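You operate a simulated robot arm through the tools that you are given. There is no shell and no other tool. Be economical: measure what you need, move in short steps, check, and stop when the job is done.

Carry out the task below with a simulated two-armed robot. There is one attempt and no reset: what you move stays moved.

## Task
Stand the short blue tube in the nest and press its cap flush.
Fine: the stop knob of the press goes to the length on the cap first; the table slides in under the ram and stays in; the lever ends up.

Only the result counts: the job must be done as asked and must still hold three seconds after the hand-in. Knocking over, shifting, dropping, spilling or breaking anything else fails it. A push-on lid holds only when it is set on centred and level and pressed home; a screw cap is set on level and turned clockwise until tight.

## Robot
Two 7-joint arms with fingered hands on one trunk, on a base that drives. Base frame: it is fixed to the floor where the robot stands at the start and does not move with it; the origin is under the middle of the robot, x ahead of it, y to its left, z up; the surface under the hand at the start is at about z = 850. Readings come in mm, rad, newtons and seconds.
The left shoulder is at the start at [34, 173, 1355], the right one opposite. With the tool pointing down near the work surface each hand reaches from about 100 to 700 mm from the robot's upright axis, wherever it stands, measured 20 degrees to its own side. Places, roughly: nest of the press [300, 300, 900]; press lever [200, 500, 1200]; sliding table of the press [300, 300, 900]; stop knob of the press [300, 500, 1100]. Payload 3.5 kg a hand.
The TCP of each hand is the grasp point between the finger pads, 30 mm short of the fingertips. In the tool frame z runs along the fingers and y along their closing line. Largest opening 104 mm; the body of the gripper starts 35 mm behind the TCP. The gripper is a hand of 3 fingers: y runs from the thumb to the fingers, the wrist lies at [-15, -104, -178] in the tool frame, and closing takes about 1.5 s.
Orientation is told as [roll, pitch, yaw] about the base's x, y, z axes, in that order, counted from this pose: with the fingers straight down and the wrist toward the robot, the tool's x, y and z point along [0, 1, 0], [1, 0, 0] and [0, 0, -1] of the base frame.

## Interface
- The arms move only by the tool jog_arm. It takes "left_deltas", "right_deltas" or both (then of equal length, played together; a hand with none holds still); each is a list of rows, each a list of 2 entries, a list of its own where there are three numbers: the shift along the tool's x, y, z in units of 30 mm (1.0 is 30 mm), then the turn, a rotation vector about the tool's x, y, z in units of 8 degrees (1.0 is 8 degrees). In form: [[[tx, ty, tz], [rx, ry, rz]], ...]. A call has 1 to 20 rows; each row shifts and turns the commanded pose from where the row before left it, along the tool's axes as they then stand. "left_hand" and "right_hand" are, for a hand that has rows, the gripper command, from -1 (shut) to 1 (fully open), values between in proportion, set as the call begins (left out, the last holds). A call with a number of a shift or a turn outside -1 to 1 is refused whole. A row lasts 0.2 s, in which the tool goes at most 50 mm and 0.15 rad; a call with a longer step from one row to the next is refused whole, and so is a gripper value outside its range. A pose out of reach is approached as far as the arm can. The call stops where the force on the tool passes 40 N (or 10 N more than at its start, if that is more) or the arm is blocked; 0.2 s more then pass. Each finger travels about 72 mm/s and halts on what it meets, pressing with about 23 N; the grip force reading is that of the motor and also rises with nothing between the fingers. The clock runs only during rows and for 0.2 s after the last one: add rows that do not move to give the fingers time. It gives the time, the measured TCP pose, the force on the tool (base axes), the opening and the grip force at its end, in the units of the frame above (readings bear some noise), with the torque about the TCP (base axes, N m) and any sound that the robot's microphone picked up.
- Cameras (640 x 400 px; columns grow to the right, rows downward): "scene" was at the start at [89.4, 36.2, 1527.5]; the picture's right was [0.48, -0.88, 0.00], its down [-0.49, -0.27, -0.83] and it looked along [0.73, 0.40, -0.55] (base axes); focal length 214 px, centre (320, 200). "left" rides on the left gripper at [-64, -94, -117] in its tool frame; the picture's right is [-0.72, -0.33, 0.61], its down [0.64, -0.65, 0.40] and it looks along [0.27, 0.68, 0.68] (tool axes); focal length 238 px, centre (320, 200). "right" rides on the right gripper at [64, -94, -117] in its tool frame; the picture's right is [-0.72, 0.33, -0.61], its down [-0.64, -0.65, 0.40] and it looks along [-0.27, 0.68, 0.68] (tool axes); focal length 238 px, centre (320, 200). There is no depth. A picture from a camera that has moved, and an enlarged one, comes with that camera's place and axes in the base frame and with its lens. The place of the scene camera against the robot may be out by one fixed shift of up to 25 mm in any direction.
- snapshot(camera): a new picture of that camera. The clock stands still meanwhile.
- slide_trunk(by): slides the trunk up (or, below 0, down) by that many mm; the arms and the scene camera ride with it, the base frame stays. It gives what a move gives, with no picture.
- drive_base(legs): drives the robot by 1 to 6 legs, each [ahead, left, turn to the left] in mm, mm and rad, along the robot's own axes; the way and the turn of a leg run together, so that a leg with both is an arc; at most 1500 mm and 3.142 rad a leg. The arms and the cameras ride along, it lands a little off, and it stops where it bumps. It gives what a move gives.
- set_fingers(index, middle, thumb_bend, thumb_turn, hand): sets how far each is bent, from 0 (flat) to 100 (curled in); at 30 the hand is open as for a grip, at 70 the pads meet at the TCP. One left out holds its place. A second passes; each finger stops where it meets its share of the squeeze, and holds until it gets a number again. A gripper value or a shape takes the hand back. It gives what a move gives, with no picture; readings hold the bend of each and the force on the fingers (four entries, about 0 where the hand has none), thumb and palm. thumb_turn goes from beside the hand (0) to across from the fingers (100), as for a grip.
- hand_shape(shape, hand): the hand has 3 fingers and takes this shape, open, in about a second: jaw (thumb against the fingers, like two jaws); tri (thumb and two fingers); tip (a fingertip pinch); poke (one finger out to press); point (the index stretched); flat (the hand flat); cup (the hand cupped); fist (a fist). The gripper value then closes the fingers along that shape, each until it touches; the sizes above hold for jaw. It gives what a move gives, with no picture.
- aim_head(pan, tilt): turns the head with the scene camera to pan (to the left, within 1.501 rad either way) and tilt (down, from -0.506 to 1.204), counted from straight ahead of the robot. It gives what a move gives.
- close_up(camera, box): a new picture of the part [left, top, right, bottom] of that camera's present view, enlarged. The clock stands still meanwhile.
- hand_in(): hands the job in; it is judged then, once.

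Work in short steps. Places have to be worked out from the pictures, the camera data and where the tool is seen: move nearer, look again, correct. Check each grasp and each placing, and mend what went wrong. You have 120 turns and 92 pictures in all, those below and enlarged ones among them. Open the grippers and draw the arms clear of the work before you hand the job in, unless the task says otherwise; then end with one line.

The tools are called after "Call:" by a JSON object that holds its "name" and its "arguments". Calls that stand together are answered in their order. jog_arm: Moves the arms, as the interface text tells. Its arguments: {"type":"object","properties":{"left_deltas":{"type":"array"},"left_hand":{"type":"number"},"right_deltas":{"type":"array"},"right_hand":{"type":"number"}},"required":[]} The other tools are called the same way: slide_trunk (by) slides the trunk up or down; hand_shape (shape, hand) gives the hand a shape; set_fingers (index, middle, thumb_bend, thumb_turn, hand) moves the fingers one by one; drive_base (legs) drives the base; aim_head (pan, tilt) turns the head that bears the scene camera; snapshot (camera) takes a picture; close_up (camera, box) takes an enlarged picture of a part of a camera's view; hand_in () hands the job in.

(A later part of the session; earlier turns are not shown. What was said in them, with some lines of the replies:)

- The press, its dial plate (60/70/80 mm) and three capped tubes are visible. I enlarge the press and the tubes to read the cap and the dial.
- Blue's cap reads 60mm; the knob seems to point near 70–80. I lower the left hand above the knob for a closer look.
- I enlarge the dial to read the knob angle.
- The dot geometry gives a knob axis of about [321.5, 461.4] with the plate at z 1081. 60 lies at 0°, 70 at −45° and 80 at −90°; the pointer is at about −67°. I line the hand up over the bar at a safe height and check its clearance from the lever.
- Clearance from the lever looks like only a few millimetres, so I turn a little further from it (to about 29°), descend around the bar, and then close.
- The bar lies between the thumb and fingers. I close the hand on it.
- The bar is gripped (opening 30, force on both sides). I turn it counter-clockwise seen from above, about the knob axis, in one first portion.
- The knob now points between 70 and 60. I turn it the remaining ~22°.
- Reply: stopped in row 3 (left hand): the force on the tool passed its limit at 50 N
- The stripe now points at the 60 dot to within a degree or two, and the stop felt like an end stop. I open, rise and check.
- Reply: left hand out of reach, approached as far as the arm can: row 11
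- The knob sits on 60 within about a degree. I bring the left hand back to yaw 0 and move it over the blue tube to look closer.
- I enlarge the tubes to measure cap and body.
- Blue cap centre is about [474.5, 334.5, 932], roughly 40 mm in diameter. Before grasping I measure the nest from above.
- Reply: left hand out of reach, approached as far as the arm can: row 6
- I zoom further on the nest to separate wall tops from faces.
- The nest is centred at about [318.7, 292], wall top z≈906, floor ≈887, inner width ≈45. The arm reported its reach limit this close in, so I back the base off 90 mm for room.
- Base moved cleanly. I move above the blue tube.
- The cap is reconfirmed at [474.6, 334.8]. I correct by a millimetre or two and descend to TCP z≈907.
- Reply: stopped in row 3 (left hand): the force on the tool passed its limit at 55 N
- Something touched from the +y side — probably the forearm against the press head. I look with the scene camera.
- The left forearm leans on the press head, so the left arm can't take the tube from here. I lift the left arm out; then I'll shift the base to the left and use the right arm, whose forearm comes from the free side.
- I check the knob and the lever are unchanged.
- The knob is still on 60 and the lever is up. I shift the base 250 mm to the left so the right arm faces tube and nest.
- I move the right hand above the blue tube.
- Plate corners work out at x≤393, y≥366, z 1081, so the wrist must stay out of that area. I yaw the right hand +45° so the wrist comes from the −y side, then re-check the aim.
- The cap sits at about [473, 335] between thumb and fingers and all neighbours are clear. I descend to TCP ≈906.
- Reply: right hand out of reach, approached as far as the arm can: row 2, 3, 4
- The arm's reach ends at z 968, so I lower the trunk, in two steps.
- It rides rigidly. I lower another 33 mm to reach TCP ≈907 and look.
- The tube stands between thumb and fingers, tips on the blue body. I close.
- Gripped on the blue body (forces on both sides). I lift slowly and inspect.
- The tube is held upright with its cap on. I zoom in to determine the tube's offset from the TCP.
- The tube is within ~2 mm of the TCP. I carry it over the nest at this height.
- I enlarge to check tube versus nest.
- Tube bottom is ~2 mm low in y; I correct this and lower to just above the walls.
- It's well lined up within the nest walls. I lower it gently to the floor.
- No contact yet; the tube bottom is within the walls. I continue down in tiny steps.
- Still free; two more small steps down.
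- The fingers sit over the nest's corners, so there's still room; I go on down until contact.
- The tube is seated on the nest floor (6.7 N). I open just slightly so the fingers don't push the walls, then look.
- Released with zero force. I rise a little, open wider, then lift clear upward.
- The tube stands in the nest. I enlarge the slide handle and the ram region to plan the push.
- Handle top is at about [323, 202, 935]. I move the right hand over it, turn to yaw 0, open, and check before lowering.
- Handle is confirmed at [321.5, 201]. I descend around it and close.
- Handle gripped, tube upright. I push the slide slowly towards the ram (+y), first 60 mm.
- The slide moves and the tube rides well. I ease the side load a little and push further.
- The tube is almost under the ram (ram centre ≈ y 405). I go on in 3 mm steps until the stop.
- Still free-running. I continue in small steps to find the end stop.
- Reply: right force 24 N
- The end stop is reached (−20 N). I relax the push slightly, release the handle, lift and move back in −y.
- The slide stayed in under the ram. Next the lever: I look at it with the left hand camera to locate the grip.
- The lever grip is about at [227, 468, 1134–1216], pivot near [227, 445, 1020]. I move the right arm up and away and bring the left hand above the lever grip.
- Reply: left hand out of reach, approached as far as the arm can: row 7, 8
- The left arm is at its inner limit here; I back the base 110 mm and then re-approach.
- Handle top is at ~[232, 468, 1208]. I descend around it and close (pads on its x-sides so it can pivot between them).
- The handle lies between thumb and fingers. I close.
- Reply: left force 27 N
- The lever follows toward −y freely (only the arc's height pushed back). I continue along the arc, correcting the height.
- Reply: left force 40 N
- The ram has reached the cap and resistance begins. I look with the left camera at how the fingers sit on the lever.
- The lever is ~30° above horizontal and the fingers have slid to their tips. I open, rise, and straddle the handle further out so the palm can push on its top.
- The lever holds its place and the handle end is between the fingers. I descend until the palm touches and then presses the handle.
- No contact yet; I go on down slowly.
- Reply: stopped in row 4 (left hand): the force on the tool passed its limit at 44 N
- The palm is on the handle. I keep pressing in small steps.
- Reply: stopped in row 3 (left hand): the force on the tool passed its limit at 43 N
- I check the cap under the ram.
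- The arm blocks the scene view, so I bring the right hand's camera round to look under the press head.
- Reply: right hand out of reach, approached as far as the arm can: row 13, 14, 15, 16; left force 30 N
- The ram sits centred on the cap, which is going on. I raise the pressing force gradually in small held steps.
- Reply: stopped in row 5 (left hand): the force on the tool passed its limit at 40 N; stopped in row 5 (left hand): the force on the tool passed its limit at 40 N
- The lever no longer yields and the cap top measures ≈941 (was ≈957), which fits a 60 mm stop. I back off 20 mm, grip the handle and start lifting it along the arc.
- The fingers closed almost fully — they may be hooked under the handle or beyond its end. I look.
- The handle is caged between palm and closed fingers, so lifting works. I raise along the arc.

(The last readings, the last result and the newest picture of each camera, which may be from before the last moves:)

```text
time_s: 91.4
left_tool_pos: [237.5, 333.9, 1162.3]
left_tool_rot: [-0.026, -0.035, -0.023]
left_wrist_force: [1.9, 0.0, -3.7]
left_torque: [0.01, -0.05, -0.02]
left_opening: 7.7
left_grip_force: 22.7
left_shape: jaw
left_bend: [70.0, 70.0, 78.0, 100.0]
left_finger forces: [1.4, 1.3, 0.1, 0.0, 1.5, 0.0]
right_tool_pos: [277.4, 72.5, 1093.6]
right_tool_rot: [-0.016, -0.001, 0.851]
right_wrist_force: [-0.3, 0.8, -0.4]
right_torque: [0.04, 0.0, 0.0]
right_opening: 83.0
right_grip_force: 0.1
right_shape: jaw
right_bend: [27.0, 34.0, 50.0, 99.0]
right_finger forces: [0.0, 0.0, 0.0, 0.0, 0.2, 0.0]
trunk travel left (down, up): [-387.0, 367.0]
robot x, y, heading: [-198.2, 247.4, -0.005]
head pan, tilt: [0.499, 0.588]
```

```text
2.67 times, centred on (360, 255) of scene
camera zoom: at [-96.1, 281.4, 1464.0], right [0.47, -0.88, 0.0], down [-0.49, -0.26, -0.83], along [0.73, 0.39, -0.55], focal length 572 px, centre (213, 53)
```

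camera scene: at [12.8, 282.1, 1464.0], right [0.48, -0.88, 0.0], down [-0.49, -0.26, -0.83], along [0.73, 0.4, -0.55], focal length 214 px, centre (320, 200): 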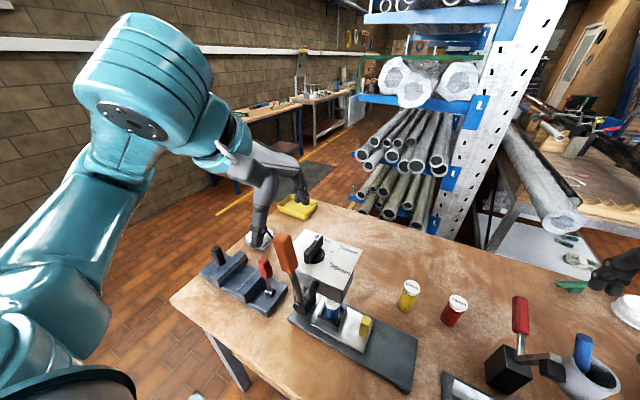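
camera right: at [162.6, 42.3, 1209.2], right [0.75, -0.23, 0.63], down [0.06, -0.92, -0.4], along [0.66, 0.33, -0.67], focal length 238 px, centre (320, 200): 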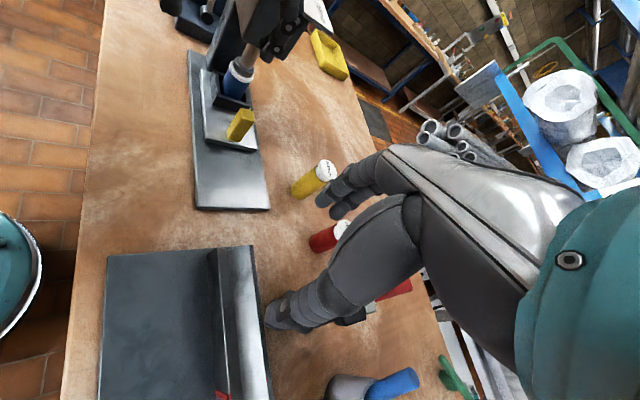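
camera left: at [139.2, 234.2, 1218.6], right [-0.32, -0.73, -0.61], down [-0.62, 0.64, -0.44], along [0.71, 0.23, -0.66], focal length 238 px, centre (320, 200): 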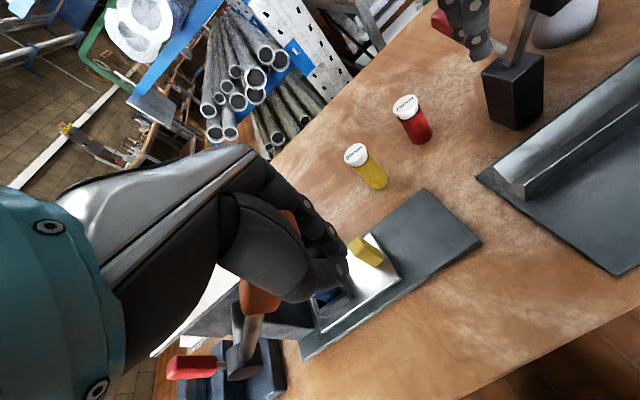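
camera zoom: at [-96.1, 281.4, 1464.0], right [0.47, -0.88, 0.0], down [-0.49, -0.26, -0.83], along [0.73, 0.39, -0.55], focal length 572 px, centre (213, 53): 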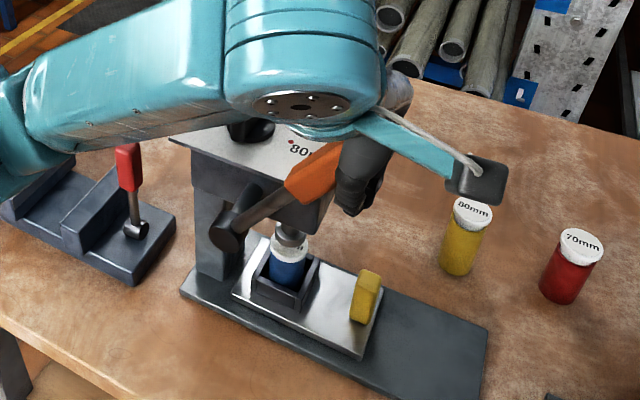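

The lever comes up. I continue along the arc.

Call:
{"name": "jog_arm", "arguments": {"left_deltas": [[[0.3, 0, -0.22], [0, 0, 0]], [[0.3, 0, -0.2], [0, 0, 0]], [[0.3, 0, -0.18], [0, 0, 0]], [[0.3, 0, -0.16], [0, 0, 0]], [[0.3, 0, -0.12], [0, 0, 0]], [[0.3, 0, -0.1], [0, 0, 0]], [[0.3, 0, -0.08], [0, 0, 0]], [[0.3, 0, -0.05], [0, 0, 0]], [[0, 0, 0], [0, 0, 0]]]}}

Call:
{"name": "close_up", "arguments": {"camera": "scene", "box": [280, 180, 440, 330]}}

```text
time_s: 93.4
left_tool_pos: [239.8, 407.3, 1193.4]
left_tool_rot: [-0.027, -0.035, -0.022]
left_wrist_force: [-1.7, -1.7, 0.0]
left_torque: [-0.06, 0.04, 0.01]
left_opening: 7.4
left_grip_force: 23.3
left_shape: jaw
left_bend: [70.0, 70.0, 78.0, 100.0]
left_finger forces: [0.0, 0.0, 0.0, 0.0, 0.0, 0.0]
right_tool_pos: [275.9, 70.4, 1092.9]
right_tool_rot: [-0.016, -0.005, 0.85]
right_wrist_force: [-0.5, -0.5, 0.6]
right_torque: [-0.01, 0.02, -0.01]
right_opening: 83.0
right_grip_force: 0.0
right_shape: jaw
right_bend: [27.0, 34.0, 50.0, 99.0]
right_finger forces: [0.0, 0.0, 0.0, 0.0, 0.1, 0.1]
trunk travel left (down, up): [-387.0, 367.0]
robot x, y, heading: [-200.9, 248.2, -0.007]
head pan, tilt: [0.499, 0.588]
```

```text
2.67 times, centred on (360, 255) of scene
camera zoom: at [-96.5, 281.1, 1464.0], right [0.47, -0.88, 0.0], down [-0.49, -0.26, -0.83], along [0.73, 0.39, -0.55], focal length 572 px, centre (213, 53)
```

zoom: 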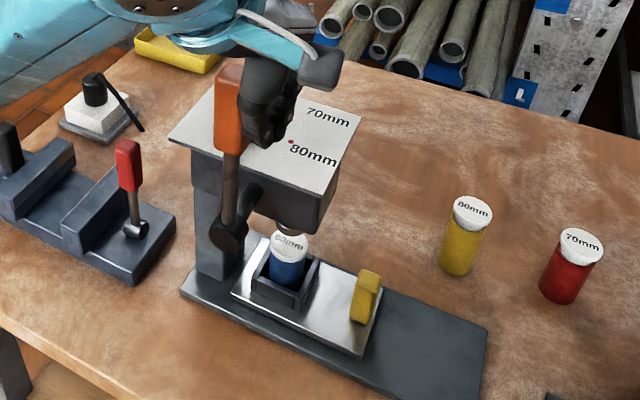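

The lever is nearly upright and the ram is off the cap. I push it on to its upper stop.

Call:
{"name": "jog_arm", "arguments": {"left_deltas": [[[0.25, 0, 0], [0, 0, 0]], [[0.25, 0, 0], [0, 0, 0]], [[0.2, 0, 0], [0, 0, 0]], [[0.2, 0, 0], [0, 0, 0]], [[0.2, 0, 0], [0, 0, 0]], [[0, 0, 0], [0, 0, 0]]]}}

Call:
{"name": "close_up", "arguments": {"camera": "scene", "box": [280, 180, 440, 330]}}

```text
time_s: 94.8
left_tool_pos: [239.5, 433.1, 1193.6]
left_tool_rot: [-0.028, -0.037, -0.034]
left_wrist_force: [-0.4, -36.6, -3.6]
left_torque: [-1.02, 0.03, 0.35]
left_opening: 7.3
left_grip_force: 23.0
left_shape: jaw
left_bend: [70.0, 70.0, 78.0, 100.0]
left_finger forces: [0.1, 37.2, 0.1, 0.0, 0.1, 0.0]
right_tool_pos: [275.5, 66.6, 1092.5]
right_tool_rot: [-0.011, -0.007, 0.849]
right_wrist_force: [0.6, 0.7, -0.3]
right_torque: [0.03, 0.0, 0.02]
right_opening: 82.9
right_grip_force: 0.1
right_shape: jaw
right_bend: [27.0, 34.0, 50.0, 99.0]
right_finger forces: [0.0, 0.0, 0.1, 0.0, 0.0, 0.1]
trunk travel left (down, up): [-387.0, 367.0]
robot x, y, heading: [-201.9, 246.3, -0.006]
head pan, tilt: [0.499, 0.588]
```

```text
2.67 times, centred on (360, 255) of scene
camera zoom: at [-96.3, 274.6, 1464.1], right [0.47, -0.88, 0.0], down [-0.49, -0.26, -0.83], along [0.73, 0.4, -0.55], focal length 572 px, centre (213, 53)
```

zoom: 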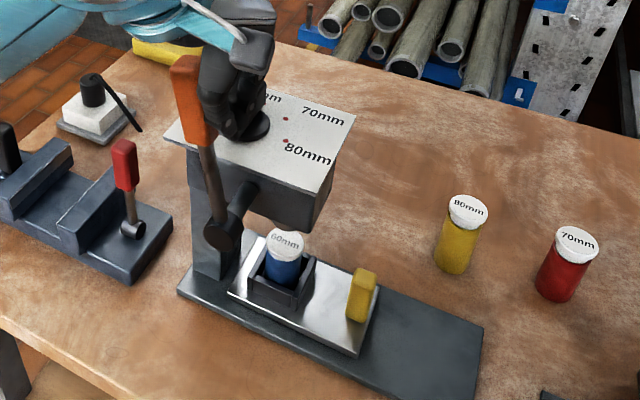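

The lever is at its upper stop. I draw the left hand off (−y, then up and back), and check the cap with the right camera.

Call:
{"name": "jog_arm", "arguments": {"left_deltas": [[[-0.6, 0, 0], [0, 0, 0]], [[-0.8, 0, -0.3], [0, 0, 0]], [[-0.6, 0, -0.9], [0, 0, 0]], [[0, 0, -0.95], [0, 0, 0]], [[0, 0, -0.95], [0, 0, 0]], [[0, 0, -0.95], [0, 0, 0]], [[0, 0, -0.95], [0, 0, 0]], [[0, -0.5, -0.5], [0, 0, 0]], [[0, 0, 0], [0, 0, 0]]], "left_hand": -1}}

Call:
{"name": "close_up", "arguments": {"camera": "right", "box": [200, 0, 320, 120]}}

Call:
{"name": "close_up", "arguments": {"camera": "scene", "box": [300, 180, 420, 290]}}

```text
time_s: 96.8
left_tool_pos: [218.2, 386.4, 1358.6]
left_tool_rot: [-0.027, -0.034, -0.024]
left_wrist_force: [0.1, -0.7, -0.7]
left_torque: [0.03, 0.0, -0.01]
left_opening: 7.3
left_grip_force: 23.3
left_shape: jaw
left_bend: [70.0, 70.0, 78.0, 100.0]
left_finger forces: [0.0, 0.0, 0.0, 0.0, 0.1, 0.0]
right_tool_pos: [277.2, 71.5, 1093.4]
right_tool_rot: [-0.015, -0.001, 0.851]
right_wrist_force: [0.0, -0.7, -0.4]
right_torque: [0.01, -0.05, 0.03]
right_opening: 83.1
right_grip_force: 0.0
right_shape: jaw
right_bend: [27.0, 34.0, 50.0, 99.0]
right_finger forces: [0.1, 0.0, 0.1, 0.0, 0.1, 0.0]
trunk travel left (down, up): [-387.0, 367.0]
robot x, y, heading: [-198.0, 245.3, -0.008]
head pan, tilt: [0.499, 0.588]
```

```text
3.33 times, centred on (260, 60) of right
camera zoom: at [164.6, 44.2, 1208.8], right [0.75, -0.22, 0.63], down [0.06, -0.92, -0.4], along [0.66, 0.33, -0.67], focal length 794 px, centre (520, 667)
```

zoom: 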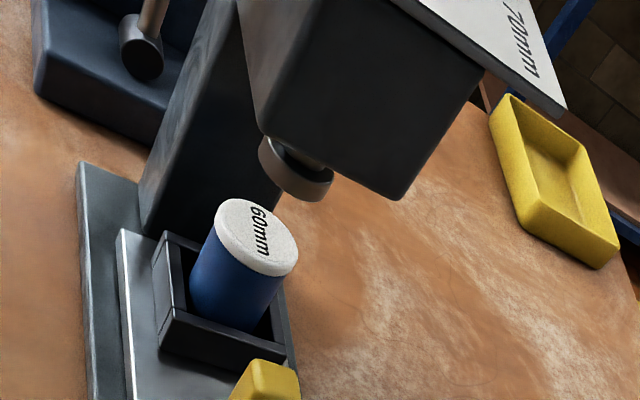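

```text
3.64 times, centred on (360, 235) of scene
camera zoom: at [-96.0, 281.3, 1464.0], right [0.47, -0.88, 0.0], down [-0.49, -0.26, -0.83], along [0.73, 0.39, -0.55], focal length 780 px, centre (174, 73)
```

zoom: 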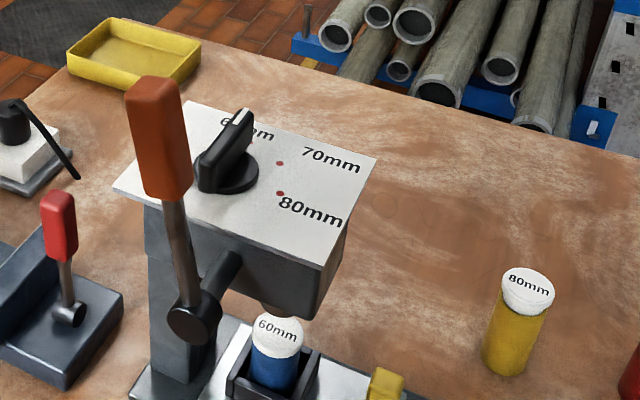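

The cap looks level and lower. I zoom in closely on the cap, comparing it with the unpressed yellow one.

Call:
{"name": "close_up", "arguments": {"camera": "right", "box": [220, 50, 260, 105]}}

Call:
{"name": "close_up", "arguments": {"camera": "right", "box": [280, 150, 345, 205]}}

```text
7.27 times, centred on (240, 78) of right
camera zoom: at [164.6, 44.2, 1208.8], right [0.75, -0.22, 0.63], down [0.06, -0.92, -0.4], along [0.66, 0.33, -0.67], focal length 1734 px, centre (902, 1091)
```

zoom: 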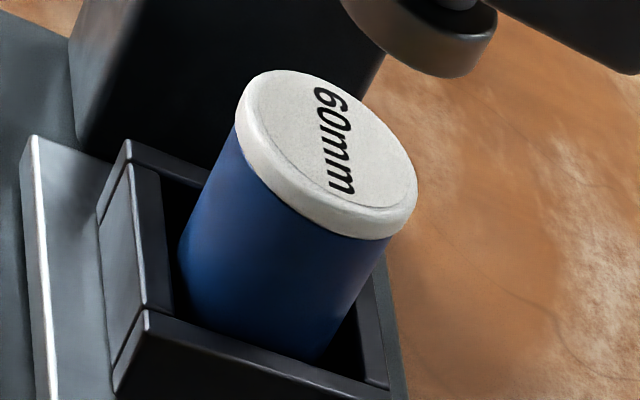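

```text
7.27 times, centred on (312, 178) of right
camera zoom: at [164.6, 44.2, 1208.8], right [0.75, -0.22, 0.63], down [0.06, -0.92, -0.4], along [0.66, 0.33, -0.67], focal length 1734 px, centre (374, 364)
```

zoom: 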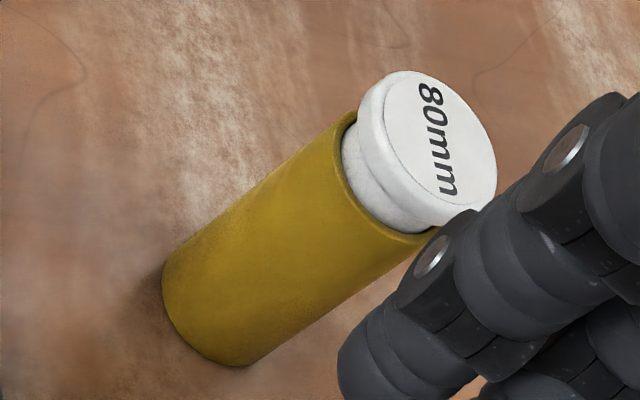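

The difference is clear: the blue cap's flange rests flush on the tube rim, while the yellow one still stands proud. The lever is up, the slide is in and the knob is on 60. I open the hands and draw both arms up and back.

Call:
{"name": "jog_arm", "arguments": {"left_deltas": [[[0, 0, -0.5], [0, 0, 0]], [[0, 0, -0.5], [0, 0, 0]], [[0, 0, -0.5], [0, 0, 0]], [[0, 0, 0], [0, 0, 0]], [[0, 0, 0], [0, 0, 0]], [[0, 0, 0], [0, 0, 0]], [[0, 0, 0], [0, 0, 0]], [[0, 0, 0], [0, 0, 0]]], "left_hand": 1, "right_deltas": [[[0, 0, -0.8], [0, 0, 0]], [[0, 0, -0.8], [0, 0, 0]], [[0, 0, -0.8], [0, 0, 0]], [[0, 0, -0.8], [0, 0, 0]], [[0, 0, -0.8], [0, 0, 0]], [[0, 0, -0.8], [0, 0, 0]], [[0, 0, -0.5], [0, 0, 0]], [[0, 0, 0], [0, 0, 0]]], "right_hand": 1}}

Call:
{"name": "snapshot", "arguments": {"camera": "scene"}}

Call:
{"name": "close_up", "arguments": {"camera": "scene", "box": [310, 190, 400, 290]}}

```text
time_s: 98.6
left_tool_pos: [216.1, 387.1, 1400.7]
left_tool_rot: [-0.026, -0.035, -0.024]
left_wrist_force: [-0.1, -0.6, 0.3]
left_torque: [0.03, -0.01, -0.01]
left_opening: 103.8
left_grip_force: 0.1
left_shape: jaw
left_bend: [30.0, 30.0, 30.0, 98.0]
left_finger forces: [0.0, 0.1, 0.1, 0.0, 0.1, 0.0]
right_tool_pos: [270.9, 73.0, 1252.8]
right_tool_rot: [-0.015, -0.004, 0.851]
right_wrist_force: [0.3, -0.2, -1.0]
right_torque: [0.0, 0.01, 0.03]
right_opening: 103.8
right_grip_force: 0.1
right_shape: jaw
right_bend: [30.0, 30.0, 30.0, 98.0]
right_finger forces: [0.0, 0.0, 0.0, 0.0, 0.0, 0.0]
trunk travel left (down, up): [-387.0, 367.0]
robot x, y, heading: [-195.5, 242.3, -0.008]
head pan, tilt: [0.499, 0.588]
```

```text
4 pictures are left
camera scene: at [-96.5, 281.3, 1464.0], right [0.47, -0.88, 0.0], down [-0.49, -0.26, -0.83], along [0.73, 0.39, -0.55], focal length 214 px, centre (320, 200)
```

scene: 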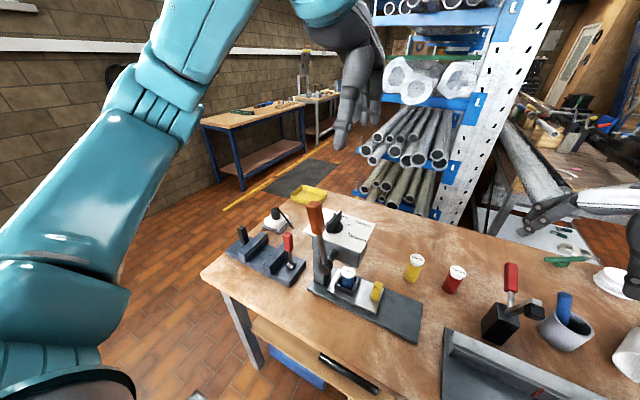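

```text
4.00 times, centred on (355, 240) of scene
camera zoom: at [-96.5, 281.3, 1464.0], right [0.47, -0.88, 0.0], down [-0.49, -0.26, -0.83], along [0.73, 0.39, -0.55], focal length 858 px, centre (180, 40)
```

zoom: 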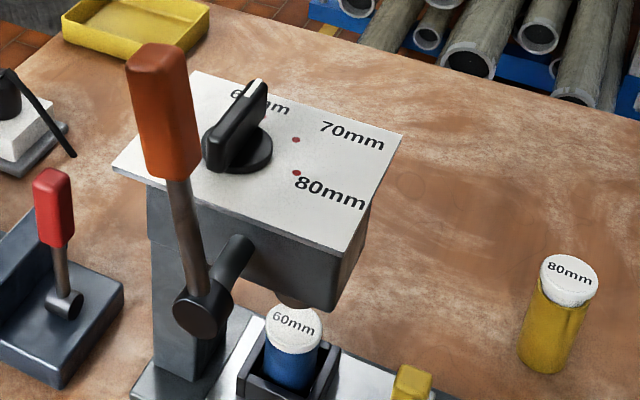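

All is in place: the tube stands in the nest with its cap flush, the slide is in, the lever is up, the knob is on 60 and both hands are clear. I hand in.

Call:
{"name": "hand_in", "arguments": {}}

```text
The job is handed in.
```

The blue 60 mm tube stands in the nest with its cap pressed flush; the stop knob was set to 60 first, the table is in under the ram, and the lever is back up.
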